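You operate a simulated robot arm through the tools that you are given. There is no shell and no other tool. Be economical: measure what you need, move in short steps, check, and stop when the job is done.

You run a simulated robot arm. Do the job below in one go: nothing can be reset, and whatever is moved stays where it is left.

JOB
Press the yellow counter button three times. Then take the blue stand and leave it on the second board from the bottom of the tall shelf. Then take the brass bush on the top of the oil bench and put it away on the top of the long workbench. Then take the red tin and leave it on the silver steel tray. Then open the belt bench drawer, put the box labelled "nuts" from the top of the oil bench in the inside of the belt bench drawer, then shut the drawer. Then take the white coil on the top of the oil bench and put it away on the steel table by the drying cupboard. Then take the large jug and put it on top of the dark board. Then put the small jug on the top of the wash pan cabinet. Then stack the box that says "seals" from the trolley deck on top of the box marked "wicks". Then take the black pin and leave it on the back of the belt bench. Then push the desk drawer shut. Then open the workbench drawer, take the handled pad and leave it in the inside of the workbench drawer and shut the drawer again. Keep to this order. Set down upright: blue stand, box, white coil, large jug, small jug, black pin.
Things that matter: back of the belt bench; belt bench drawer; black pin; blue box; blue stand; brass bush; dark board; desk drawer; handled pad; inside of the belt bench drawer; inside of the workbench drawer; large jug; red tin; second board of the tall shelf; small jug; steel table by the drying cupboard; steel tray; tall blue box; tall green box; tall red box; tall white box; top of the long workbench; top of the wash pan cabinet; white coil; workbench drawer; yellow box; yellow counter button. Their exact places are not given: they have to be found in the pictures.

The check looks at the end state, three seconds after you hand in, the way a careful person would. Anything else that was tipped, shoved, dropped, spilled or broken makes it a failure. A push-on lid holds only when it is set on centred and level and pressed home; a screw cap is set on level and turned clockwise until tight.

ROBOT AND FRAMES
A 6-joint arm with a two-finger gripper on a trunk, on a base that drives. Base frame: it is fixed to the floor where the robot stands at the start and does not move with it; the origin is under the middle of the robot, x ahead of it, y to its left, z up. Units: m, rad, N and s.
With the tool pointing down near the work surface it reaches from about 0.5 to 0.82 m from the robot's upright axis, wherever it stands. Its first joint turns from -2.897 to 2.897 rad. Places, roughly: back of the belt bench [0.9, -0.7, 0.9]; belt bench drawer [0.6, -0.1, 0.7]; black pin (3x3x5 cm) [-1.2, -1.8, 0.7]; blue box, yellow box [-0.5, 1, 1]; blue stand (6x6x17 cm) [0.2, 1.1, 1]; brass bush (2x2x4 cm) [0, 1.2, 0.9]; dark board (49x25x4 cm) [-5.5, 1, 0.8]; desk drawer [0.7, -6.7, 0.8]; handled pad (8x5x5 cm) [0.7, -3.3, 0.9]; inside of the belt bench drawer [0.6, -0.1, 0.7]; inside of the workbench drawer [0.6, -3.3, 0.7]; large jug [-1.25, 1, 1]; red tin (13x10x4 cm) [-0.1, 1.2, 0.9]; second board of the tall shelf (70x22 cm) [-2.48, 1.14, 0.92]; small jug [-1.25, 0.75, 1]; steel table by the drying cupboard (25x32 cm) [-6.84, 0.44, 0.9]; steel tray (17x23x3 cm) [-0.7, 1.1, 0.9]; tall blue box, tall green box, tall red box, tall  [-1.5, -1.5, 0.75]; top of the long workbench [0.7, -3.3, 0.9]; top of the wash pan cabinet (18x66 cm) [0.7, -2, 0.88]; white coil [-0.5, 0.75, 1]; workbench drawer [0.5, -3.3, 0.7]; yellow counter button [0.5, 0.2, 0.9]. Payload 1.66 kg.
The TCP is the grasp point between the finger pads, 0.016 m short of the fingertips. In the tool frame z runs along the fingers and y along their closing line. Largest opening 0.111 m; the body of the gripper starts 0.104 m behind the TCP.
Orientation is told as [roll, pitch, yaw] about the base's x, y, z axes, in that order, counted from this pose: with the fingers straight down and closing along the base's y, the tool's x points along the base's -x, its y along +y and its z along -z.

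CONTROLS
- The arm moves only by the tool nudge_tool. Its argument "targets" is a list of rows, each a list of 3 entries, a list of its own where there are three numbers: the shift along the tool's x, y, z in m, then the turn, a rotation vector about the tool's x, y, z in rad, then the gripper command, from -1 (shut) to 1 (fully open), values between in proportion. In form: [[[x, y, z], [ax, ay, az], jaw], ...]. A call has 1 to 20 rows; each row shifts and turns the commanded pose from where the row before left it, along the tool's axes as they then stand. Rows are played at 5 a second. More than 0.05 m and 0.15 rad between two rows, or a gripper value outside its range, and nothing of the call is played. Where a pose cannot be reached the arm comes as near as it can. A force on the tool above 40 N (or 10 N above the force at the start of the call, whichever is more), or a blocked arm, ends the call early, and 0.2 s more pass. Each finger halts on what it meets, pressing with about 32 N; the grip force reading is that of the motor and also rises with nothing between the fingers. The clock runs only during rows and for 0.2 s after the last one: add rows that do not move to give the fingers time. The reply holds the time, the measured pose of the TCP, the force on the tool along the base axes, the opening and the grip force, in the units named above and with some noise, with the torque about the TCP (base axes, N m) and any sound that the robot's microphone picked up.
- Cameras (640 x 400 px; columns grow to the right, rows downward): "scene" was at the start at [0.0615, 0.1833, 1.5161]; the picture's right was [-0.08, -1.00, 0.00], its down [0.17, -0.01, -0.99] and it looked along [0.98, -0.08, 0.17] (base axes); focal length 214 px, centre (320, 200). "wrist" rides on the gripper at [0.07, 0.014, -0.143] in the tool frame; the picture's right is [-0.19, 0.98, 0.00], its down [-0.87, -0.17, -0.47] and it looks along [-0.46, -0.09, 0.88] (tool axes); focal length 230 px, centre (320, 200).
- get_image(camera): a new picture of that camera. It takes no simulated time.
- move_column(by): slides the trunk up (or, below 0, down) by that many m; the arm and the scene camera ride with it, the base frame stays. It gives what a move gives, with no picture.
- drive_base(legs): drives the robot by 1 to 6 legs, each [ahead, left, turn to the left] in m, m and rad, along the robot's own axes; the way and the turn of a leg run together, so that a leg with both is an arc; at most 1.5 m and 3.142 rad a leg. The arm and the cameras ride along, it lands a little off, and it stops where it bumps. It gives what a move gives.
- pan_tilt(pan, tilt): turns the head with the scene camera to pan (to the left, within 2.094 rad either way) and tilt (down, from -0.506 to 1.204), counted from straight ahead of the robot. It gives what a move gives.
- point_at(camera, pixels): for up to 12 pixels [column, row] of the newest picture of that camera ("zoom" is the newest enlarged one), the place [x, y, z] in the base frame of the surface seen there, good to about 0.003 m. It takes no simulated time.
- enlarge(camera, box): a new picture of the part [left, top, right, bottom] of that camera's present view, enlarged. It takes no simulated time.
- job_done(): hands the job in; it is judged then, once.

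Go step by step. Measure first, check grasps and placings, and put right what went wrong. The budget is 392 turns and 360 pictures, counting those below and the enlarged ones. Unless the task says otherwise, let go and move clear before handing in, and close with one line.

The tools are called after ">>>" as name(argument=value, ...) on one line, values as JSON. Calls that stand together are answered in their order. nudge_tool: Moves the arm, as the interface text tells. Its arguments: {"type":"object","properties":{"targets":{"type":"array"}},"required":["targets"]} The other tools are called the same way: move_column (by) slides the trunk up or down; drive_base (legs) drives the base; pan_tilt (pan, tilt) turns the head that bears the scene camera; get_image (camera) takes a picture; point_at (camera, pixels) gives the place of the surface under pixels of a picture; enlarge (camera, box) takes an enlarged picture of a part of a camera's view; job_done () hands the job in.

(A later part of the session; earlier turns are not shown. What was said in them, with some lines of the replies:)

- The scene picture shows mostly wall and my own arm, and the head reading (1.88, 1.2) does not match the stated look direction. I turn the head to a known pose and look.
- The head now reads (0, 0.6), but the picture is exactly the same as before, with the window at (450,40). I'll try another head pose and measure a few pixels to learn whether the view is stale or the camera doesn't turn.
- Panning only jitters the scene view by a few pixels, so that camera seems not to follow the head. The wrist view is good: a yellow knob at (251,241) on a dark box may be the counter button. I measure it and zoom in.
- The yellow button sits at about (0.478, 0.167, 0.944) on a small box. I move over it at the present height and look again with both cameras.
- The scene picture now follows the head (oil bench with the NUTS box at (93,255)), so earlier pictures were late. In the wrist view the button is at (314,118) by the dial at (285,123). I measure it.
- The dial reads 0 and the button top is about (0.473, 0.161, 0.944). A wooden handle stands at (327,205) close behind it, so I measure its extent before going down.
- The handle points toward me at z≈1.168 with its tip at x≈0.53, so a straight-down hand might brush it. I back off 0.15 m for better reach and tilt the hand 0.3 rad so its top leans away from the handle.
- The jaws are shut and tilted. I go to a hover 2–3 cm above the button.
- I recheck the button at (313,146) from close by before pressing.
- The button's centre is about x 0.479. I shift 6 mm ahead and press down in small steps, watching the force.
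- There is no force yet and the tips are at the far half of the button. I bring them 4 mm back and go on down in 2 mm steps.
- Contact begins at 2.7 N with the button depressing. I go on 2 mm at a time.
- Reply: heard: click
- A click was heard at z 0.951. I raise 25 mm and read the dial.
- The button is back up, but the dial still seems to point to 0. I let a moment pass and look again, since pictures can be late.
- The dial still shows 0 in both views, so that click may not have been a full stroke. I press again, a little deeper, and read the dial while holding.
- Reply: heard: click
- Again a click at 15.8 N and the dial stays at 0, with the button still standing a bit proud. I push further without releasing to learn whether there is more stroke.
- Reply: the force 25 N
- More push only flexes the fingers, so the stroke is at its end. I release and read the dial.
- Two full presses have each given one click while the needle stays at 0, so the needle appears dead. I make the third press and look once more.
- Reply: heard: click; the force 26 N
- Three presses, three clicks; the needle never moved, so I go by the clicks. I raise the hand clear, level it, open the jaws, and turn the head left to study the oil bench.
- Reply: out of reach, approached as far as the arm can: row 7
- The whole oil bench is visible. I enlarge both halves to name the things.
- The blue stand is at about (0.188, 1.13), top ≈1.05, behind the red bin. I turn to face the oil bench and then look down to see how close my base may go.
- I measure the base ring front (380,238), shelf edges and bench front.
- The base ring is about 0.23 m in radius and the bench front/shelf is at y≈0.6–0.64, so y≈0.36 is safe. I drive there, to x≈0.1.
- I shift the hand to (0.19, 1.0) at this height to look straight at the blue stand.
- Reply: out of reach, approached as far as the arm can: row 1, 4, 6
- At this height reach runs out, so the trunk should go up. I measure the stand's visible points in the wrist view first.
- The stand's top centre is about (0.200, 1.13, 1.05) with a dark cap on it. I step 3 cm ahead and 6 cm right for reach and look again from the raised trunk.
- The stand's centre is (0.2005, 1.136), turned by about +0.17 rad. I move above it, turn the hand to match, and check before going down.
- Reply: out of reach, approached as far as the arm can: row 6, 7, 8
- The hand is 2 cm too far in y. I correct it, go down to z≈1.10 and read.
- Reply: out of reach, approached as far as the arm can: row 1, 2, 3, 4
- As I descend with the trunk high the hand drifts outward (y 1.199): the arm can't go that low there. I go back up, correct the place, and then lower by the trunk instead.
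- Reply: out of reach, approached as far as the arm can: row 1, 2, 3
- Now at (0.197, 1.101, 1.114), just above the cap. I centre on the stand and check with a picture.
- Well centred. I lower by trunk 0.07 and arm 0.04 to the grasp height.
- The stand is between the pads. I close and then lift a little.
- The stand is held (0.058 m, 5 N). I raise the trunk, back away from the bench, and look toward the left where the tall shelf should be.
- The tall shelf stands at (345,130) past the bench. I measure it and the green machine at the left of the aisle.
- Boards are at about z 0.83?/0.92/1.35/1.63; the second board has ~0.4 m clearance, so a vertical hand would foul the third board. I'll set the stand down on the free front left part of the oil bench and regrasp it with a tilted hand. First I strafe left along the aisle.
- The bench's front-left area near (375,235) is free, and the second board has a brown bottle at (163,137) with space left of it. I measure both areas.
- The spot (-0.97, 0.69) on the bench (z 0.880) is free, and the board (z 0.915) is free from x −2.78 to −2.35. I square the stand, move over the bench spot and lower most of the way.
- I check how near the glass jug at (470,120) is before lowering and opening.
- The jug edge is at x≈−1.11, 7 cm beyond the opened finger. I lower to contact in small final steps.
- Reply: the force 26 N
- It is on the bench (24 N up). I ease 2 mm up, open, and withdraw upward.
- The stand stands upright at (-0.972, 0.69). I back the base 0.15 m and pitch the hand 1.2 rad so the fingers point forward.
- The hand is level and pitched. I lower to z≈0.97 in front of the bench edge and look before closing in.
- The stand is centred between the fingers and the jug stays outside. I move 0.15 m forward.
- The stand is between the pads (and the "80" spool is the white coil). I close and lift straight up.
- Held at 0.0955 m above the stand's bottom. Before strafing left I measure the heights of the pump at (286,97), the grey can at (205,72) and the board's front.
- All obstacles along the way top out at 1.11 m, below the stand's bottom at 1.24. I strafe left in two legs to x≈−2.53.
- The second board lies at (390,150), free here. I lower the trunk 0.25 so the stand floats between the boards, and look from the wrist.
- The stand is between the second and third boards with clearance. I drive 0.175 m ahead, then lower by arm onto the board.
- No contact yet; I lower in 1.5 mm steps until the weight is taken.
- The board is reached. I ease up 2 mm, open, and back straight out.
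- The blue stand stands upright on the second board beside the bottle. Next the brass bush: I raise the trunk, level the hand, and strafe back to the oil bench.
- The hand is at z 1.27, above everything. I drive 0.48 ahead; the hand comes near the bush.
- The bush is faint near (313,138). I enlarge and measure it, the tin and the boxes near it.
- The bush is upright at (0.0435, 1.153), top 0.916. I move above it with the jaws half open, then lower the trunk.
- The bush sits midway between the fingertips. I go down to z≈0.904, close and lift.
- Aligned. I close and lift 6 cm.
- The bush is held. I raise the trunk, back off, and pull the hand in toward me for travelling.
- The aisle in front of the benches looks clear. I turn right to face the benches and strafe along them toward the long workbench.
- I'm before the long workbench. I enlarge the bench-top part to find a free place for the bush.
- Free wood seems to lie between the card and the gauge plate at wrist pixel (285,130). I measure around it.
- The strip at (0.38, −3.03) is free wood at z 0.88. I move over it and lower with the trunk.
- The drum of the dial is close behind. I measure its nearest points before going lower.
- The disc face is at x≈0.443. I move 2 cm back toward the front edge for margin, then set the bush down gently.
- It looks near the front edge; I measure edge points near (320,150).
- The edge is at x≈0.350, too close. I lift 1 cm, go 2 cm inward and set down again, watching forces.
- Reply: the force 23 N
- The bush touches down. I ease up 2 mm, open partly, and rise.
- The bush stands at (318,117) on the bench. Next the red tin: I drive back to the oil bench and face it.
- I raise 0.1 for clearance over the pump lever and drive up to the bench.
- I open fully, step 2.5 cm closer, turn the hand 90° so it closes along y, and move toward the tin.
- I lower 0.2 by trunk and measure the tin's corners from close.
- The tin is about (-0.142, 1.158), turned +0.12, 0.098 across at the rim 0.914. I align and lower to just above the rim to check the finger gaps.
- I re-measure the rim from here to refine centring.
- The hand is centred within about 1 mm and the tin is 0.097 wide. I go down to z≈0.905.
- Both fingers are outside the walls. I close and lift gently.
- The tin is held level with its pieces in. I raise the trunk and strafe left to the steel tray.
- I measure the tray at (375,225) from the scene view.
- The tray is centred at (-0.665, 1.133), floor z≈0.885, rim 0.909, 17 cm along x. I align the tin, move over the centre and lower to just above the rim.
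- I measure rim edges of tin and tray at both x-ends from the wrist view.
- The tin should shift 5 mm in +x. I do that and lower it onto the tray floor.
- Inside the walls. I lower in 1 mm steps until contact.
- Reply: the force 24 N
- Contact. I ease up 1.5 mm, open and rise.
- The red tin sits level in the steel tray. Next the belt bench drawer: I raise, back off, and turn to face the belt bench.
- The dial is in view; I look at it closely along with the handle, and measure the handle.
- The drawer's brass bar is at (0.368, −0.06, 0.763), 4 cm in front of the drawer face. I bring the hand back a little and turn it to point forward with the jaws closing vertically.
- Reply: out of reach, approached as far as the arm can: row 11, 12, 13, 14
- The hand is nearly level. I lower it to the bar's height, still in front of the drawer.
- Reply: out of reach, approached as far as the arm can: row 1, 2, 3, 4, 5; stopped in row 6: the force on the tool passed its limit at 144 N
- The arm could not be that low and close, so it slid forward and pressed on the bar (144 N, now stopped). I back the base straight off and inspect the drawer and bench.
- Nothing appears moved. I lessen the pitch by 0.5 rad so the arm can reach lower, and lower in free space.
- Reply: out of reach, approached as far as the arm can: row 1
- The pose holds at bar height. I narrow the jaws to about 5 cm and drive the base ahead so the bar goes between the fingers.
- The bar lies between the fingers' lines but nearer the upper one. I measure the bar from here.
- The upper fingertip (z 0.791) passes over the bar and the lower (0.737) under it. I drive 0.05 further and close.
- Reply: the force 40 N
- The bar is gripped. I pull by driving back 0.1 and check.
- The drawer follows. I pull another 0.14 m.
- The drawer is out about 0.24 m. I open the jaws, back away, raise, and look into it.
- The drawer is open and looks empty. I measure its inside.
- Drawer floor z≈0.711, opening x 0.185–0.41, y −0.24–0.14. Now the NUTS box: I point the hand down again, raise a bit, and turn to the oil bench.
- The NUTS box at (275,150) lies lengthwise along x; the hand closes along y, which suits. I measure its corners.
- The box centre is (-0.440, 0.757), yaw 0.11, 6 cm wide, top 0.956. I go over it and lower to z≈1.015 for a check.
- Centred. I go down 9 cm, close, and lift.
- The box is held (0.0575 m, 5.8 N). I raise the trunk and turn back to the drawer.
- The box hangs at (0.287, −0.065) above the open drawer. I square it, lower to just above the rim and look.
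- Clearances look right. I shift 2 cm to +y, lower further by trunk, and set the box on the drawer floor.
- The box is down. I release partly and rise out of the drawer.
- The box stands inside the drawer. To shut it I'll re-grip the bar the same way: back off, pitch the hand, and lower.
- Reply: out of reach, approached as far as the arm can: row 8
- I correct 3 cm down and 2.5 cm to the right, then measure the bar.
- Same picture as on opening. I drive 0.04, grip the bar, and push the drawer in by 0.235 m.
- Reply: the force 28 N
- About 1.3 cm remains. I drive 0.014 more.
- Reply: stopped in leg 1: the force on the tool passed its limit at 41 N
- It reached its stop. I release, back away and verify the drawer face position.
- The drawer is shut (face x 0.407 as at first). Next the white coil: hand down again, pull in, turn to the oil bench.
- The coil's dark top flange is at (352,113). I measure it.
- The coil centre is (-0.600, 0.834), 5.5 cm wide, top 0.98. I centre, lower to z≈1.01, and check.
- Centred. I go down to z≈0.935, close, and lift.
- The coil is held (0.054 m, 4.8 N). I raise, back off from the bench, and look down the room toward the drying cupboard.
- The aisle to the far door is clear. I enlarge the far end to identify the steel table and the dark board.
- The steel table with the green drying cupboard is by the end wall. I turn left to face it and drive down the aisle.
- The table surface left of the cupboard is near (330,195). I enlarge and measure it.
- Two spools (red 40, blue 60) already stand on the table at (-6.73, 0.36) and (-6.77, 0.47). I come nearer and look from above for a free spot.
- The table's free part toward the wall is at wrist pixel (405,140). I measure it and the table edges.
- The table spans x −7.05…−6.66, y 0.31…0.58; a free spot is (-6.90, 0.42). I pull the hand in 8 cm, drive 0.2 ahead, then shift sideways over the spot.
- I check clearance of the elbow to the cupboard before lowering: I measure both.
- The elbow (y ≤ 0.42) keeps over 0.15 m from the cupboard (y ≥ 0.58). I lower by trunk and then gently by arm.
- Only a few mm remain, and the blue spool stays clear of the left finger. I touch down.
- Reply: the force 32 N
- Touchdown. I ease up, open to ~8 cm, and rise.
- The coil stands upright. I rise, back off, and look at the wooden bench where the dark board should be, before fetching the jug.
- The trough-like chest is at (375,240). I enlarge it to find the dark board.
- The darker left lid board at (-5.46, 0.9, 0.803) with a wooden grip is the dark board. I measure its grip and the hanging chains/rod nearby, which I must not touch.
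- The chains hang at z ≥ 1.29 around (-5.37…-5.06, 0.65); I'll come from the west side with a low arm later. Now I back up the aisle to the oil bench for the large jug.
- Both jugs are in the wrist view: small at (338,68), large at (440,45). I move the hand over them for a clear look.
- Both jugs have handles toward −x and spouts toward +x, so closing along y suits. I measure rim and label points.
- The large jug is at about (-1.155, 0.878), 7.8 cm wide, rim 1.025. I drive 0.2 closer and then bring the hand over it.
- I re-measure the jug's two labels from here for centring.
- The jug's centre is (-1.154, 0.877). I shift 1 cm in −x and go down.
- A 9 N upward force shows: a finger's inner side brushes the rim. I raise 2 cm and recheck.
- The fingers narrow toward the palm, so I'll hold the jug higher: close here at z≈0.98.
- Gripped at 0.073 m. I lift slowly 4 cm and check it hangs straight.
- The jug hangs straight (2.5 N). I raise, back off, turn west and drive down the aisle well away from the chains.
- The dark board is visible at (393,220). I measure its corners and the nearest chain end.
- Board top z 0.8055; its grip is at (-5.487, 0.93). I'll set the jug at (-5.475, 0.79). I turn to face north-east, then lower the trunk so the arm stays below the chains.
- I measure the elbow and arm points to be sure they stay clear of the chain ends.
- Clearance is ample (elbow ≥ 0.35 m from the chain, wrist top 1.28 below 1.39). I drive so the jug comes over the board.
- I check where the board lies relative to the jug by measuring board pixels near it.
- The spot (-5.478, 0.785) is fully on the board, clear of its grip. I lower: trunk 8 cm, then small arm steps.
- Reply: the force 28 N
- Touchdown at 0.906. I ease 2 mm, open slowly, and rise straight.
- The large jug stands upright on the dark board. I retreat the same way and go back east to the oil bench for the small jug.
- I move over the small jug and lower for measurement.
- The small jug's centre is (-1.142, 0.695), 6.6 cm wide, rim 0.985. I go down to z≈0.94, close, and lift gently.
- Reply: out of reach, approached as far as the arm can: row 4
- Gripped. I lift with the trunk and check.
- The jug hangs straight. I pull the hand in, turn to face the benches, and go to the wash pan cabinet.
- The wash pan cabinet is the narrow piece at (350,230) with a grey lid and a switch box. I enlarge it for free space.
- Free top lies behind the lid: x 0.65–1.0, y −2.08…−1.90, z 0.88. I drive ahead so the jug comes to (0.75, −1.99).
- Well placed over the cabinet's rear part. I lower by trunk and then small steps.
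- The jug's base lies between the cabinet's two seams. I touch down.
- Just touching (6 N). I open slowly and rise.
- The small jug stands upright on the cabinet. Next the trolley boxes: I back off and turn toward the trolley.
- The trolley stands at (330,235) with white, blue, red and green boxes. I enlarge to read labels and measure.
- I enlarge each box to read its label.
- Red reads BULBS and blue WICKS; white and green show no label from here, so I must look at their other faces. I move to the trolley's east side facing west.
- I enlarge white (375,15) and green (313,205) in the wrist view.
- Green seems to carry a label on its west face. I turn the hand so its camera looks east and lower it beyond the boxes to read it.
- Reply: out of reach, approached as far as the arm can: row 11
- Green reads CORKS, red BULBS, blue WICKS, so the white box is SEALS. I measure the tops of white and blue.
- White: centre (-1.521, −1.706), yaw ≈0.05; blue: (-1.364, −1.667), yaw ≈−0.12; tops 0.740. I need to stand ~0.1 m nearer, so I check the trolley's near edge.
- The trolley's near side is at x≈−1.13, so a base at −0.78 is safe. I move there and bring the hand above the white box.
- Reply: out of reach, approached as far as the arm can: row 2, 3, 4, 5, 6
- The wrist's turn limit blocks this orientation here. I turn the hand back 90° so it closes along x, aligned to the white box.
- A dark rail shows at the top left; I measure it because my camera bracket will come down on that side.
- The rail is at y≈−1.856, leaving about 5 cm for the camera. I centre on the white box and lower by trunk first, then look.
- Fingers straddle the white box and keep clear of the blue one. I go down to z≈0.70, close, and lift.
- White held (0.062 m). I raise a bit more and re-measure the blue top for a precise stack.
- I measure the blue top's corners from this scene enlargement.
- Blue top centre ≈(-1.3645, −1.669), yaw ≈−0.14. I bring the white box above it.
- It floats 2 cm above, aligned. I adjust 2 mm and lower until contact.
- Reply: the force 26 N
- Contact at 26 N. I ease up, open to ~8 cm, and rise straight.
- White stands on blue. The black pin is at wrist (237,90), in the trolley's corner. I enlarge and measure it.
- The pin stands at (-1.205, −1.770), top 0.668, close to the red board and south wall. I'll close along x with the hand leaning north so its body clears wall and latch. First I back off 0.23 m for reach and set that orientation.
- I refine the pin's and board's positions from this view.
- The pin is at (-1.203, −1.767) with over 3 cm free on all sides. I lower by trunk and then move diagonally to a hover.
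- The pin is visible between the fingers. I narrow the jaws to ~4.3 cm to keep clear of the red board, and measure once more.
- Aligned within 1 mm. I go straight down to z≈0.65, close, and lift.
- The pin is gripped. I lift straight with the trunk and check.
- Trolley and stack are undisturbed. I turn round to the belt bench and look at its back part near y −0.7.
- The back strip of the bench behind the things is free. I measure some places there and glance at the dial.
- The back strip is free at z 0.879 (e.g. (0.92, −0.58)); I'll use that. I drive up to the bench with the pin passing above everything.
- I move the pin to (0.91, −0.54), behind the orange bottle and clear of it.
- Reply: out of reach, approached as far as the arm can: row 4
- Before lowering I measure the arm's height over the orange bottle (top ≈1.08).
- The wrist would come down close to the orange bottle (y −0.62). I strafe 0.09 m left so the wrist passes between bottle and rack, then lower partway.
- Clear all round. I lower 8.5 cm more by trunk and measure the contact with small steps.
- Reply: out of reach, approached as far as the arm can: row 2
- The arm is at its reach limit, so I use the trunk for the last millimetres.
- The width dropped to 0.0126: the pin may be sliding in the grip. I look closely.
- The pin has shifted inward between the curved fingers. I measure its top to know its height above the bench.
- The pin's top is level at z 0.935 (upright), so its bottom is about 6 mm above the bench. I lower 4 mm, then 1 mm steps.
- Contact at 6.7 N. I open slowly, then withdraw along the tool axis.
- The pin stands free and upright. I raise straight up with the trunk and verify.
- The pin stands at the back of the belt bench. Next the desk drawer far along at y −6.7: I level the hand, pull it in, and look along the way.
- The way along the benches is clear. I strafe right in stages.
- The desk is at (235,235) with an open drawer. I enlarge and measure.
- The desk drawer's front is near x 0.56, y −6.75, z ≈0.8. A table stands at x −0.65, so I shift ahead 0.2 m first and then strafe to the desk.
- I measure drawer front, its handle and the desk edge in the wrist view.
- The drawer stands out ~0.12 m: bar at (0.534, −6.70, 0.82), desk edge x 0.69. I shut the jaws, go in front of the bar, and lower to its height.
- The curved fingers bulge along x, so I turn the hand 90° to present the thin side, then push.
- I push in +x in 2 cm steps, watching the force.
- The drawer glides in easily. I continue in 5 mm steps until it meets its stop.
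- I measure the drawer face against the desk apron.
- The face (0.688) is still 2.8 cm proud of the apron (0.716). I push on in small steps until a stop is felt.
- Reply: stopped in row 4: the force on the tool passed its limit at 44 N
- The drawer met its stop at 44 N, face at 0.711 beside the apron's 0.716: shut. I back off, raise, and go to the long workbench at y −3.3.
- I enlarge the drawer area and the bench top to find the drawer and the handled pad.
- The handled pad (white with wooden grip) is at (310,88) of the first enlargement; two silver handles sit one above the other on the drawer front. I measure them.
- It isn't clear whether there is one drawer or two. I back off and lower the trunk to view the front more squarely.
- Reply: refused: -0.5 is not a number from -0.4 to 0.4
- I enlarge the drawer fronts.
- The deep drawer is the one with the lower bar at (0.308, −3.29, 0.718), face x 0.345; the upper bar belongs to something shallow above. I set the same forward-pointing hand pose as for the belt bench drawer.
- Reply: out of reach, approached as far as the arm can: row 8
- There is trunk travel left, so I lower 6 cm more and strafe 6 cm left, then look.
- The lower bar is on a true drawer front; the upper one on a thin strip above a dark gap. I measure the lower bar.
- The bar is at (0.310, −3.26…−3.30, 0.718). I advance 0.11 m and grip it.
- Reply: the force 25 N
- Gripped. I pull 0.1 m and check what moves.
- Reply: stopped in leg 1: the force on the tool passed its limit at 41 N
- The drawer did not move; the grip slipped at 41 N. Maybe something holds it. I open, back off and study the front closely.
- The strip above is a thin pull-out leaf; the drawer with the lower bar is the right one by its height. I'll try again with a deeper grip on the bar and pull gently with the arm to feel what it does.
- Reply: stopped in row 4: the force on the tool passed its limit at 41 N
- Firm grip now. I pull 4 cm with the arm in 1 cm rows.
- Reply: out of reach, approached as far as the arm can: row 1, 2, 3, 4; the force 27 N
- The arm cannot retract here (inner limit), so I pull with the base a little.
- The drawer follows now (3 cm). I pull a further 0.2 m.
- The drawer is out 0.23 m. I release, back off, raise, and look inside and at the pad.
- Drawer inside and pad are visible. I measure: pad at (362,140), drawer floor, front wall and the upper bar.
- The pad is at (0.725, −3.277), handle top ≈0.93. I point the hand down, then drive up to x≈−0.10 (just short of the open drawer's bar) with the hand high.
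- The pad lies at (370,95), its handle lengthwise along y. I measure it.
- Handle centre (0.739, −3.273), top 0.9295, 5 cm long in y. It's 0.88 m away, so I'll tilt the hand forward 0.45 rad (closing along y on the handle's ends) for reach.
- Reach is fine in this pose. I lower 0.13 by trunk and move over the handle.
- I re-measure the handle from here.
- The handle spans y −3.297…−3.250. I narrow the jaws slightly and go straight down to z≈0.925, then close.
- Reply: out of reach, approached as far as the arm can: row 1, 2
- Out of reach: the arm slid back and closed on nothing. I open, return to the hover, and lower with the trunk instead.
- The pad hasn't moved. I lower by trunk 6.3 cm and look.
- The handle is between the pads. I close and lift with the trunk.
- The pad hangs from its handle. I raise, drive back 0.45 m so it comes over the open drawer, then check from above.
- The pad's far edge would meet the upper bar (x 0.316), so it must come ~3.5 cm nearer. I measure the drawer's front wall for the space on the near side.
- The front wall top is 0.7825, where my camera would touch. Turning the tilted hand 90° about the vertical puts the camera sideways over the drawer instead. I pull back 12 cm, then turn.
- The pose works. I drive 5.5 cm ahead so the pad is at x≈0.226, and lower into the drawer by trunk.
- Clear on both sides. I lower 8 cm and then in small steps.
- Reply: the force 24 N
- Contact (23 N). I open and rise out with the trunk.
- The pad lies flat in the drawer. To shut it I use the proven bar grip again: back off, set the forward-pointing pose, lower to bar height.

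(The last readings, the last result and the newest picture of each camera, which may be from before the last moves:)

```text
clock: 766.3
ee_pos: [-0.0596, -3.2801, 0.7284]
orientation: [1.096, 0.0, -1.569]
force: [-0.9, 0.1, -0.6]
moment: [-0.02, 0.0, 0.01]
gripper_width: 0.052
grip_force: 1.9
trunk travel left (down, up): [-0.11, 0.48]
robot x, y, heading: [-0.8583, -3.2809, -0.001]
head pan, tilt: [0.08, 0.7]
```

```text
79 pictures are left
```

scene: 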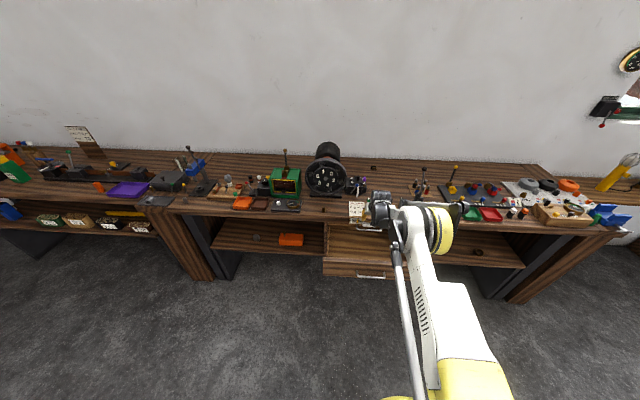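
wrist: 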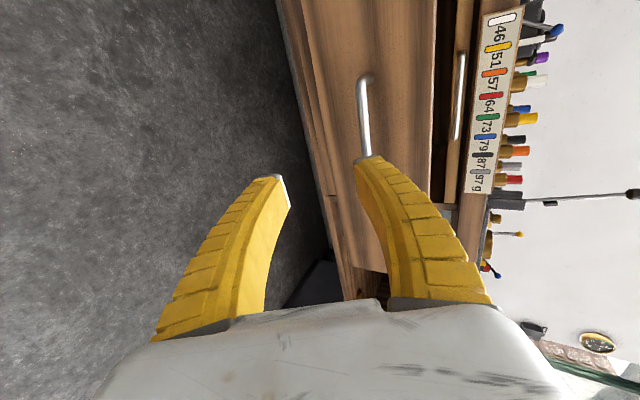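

I lower 9 mm, measure the bar, and approach.

>>> move_column(by=-0.009)

>>> point_at(camera="wrist", pixels=[[361, 100], [363, 130], [362, 85]])

>>> drive_base(legs=[[0.1, 0, 0]])

>>> get_image(camera="wrist")

```text
clock: 766.9
ee_pos: [-0.0596, -3.2802, 0.72]
orientation: [1.095, 0.0, -1.57]
force: [0.3, -0.9, 0.2]
moment: [0.0, 0.01, -0.04]
gripper_width: 0.0522
grip_force: 1.7
trunk travel left (down, up): [-0.101, 0.489]
robot x, y, heading: [-0.8606, -3.2797, 0.001]
head pan, tilt: [0.08, 0.7]
```

```text
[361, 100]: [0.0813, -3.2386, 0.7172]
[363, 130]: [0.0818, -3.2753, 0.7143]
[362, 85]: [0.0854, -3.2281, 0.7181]
```

```text
clock: 768.0
ee_pos: [0.0392, -3.2802, 0.7184]
orientation: [1.096, 0.0, -1.57]
force: [0.5, -0.1, -0.4]
moment: [0.03, -0.01, 0.06]
gripper_width: 0.052
grip_force: 1.5
trunk travel left (down, up): [-0.101, 0.489]
robot x, y, heading: [-0.7578, -3.2811, 0.003]
head pan, tilt: [0.08, 0.7]
```

```text
78 pictures are left
```

wrist: 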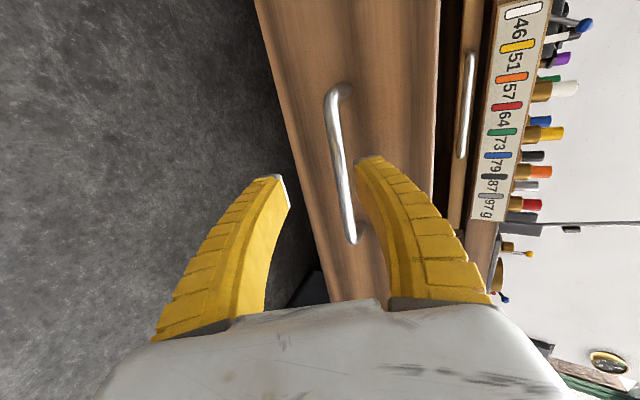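

I advance 4.2 cm, grip, and push the drawer in 0.21 m.

>>> drive_base(legs=[[0.042, 0, 0]])

>>> nudge_tool(targets=[[[0, 0, 0], [0, 0, 0.0], -0.5], [[0, 0, 0], [0, 0, 0], -1], [[0, 0, 0], [0, 0, 0], -1], [[0, 0, 0], [0, 0, 0], -1]])

>>> drive_base(legs=[[0.11, 0, 0], [0.1, 0, 0]])

>>> get_image(camera="wrist")

```text
clock: 768.9
ee_pos: [0.0819, -3.2794, 0.7193]
orientation: [1.095, -0.001, -1.569]
force: [0.8, 0.2, 0.8]
moment: [-0.01, 0.01, 0.0]
gripper_width: 0.0524
grip_force: 1.7
trunk travel left (down, up): [-0.101, 0.489]
robot x, y, heading: [-0.7215, -3.284, 0.005]
head pan, tilt: [0.08, 0.7]
```

```text
clock: 769.9
ee_pos: [0.0822, -3.2807, 0.7185]
orientation: [1.096, -0.001, -1.569]
force: [-2.3, -1.0, -6.5]
moment: [0.01, 0.05, -0.04]
gripper_width: 0.006
grip_force: 34.0
trunk travel left (down, up): [-0.101, 0.489]
robot x, y, heading: [-0.7153, -3.2788, 0.003]
head pan, tilt: [0.08, 0.7]
```

```text
clock: 771.9
ee_pos: [0.2921, -3.2806, 0.7189]
orientation: [1.094, 0.0, -1.569]
force: [2.3, 3.9, -4.5]
moment: [0.05, 0.04, 0.03]
gripper_width: 0.0062
grip_force: 34.2
trunk travel left (down, up): [-0.101, 0.489]
robot x, y, heading: [-0.51, -3.2791, 0.002]
head pan, tilt: [0.08, 0.7]
```

```text
77 pictures are left
```

wrist: 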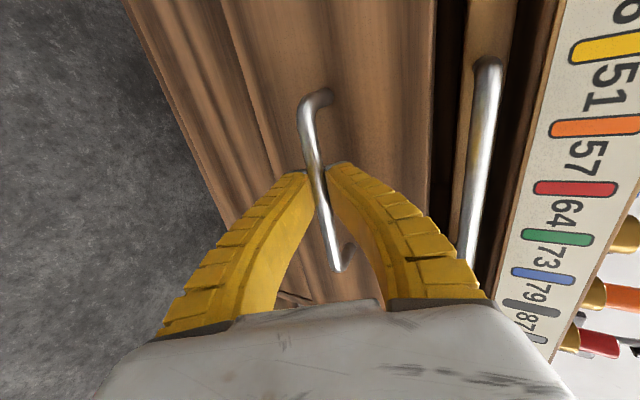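

About 1.9 cm remains; I push to the stop.

>>> drive_base(legs=[[0.022, 0, 0]])

>>> get_image(camera="wrist")

```text
clock: 773.0
ee_pos: [0.3127, -3.2809, 0.7163]
orientation: [1.085, -0.001, -1.568]
force: [-3.2, 0.6, -3.2]
moment: [0.03, 0.03, 0.0]
gripper_width: 0.0098
grip_force: 33.9
trunk travel left (down, up): [-0.101, 0.489]
robot x, y, heading: [-0.4839, -3.2814, 0.003]
head pan, tilt: [0.08, 0.7]
stopped in leg 1: the force on the tool passed its limit at 44 N (the readings are from after the stop); the commanded pose is now the measured one
```

```text
76 pictures are left
```

wrist: 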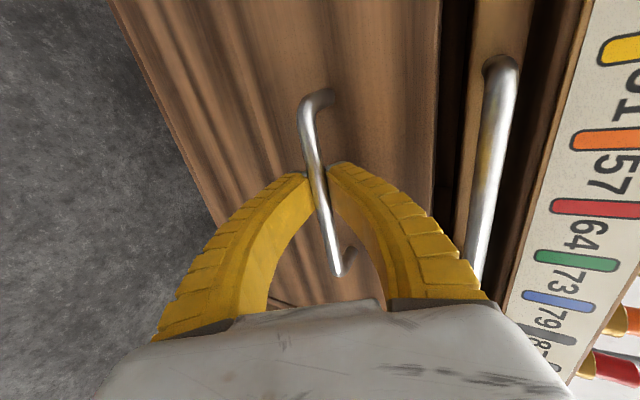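

It met its stop. I release, back away, raise and verify the face position.

>>> nudge_tool(targets=[[[0, 0, 0], [0, 0, 0.0], -0.5], [[0, 0, 0], [0, 0, 0], -0.1], [[0, 0, 0], [0, 0, 0], -0.1]])

>>> drive_base(legs=[[-0.35, 0, 0]])

>>> move_column(by=0.3)

>>> get_image(camera="scene")

>>> enlarge(camera="scene", box=[290, 170, 410, 270])

>>> point_at(camera="zoom", pixels=[[250, 300], [300, 310], [250, 330], [350, 335], [235, 235], [320, 290]])

```text
clock: 773.8
ee_pos: [0.3124, -3.2793, 0.7158]
orientation: [1.088, 0.001, -1.568]
force: [0.6, -0.1, 1.4]
moment: [0.03, 0.03, 0.02]
gripper_width: 0.0521
grip_force: 1.2
trunk travel left (down, up): [-0.101, 0.489]
robot x, y, heading: [-0.4855, -3.2811, 0.001]
head pan, tilt: [0.08, 0.7]
```

```text
clock: 776.1
ee_pos: [-0.0403, -3.2804, 0.7162]
orientation: [1.086, 0.0, -1.57]
force: [-0.2, -0.6, 0.4]
moment: [0.0, 0.03, 0.02]
gripper_width: 0.0525
grip_force: 1.7
trunk travel left (down, up): [-0.101, 0.489]
robot x, y, heading: [-0.8421, -3.2788, -0.0]
head pan, tilt: [0.08, 0.7]
```

```text
clock: 779.1
ee_pos: [-0.0409, -3.2809, 1.0154]
orientation: [1.087, -0.001, -1.571]
force: [-0.2, 0.0, -0.1]
moment: [0.03, 0.03, 0.01]
gripper_width: 0.0525
grip_force: 1.4
trunk travel left (down, up): [-0.401, 0.189]
robot x, y, heading: [-0.838, -3.281, -0.001]
head pan, tilt: [0.08, 0.7]
```

```text
75 pictures are left
```

scene: 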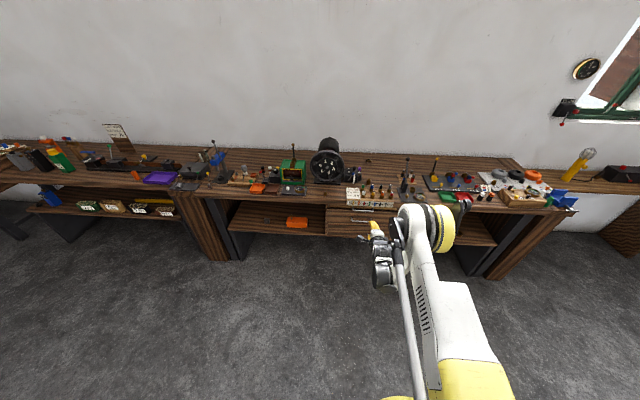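

```text
4.00 times, centred on (350, 220) of scene
```

zoom: 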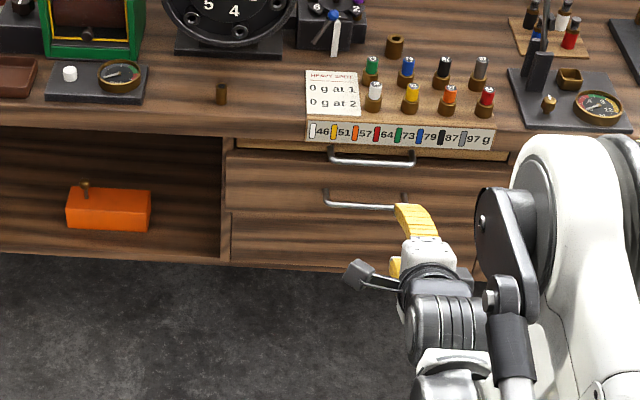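

```text
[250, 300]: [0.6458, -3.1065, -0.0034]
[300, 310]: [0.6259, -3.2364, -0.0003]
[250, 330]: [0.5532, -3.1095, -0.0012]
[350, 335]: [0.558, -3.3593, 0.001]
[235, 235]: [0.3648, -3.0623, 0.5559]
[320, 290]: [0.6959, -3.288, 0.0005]
```

>>> point_at(camera="zoom", pixels=[[260, 180], [290, 195], [300, 170], [360, 206], [222, 95], [370, 158], [260, 165]])

```text
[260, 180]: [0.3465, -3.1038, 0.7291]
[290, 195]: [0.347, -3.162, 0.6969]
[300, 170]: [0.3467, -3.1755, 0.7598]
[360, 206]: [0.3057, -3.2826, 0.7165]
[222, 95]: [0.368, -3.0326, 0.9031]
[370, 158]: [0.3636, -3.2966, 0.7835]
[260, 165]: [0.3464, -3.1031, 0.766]
```

The workbench drawer is shut (face x 0.347) with the pad inside, and the hand is clear. I hand in.

>>> job_done()

```text
The job is handed in.
```

All twelve steps are done in the order you gave. One is not fully confirmed: the counter button clicked on each of the three presses, but its dial needle stayed at 0, so I counted by the clicks.
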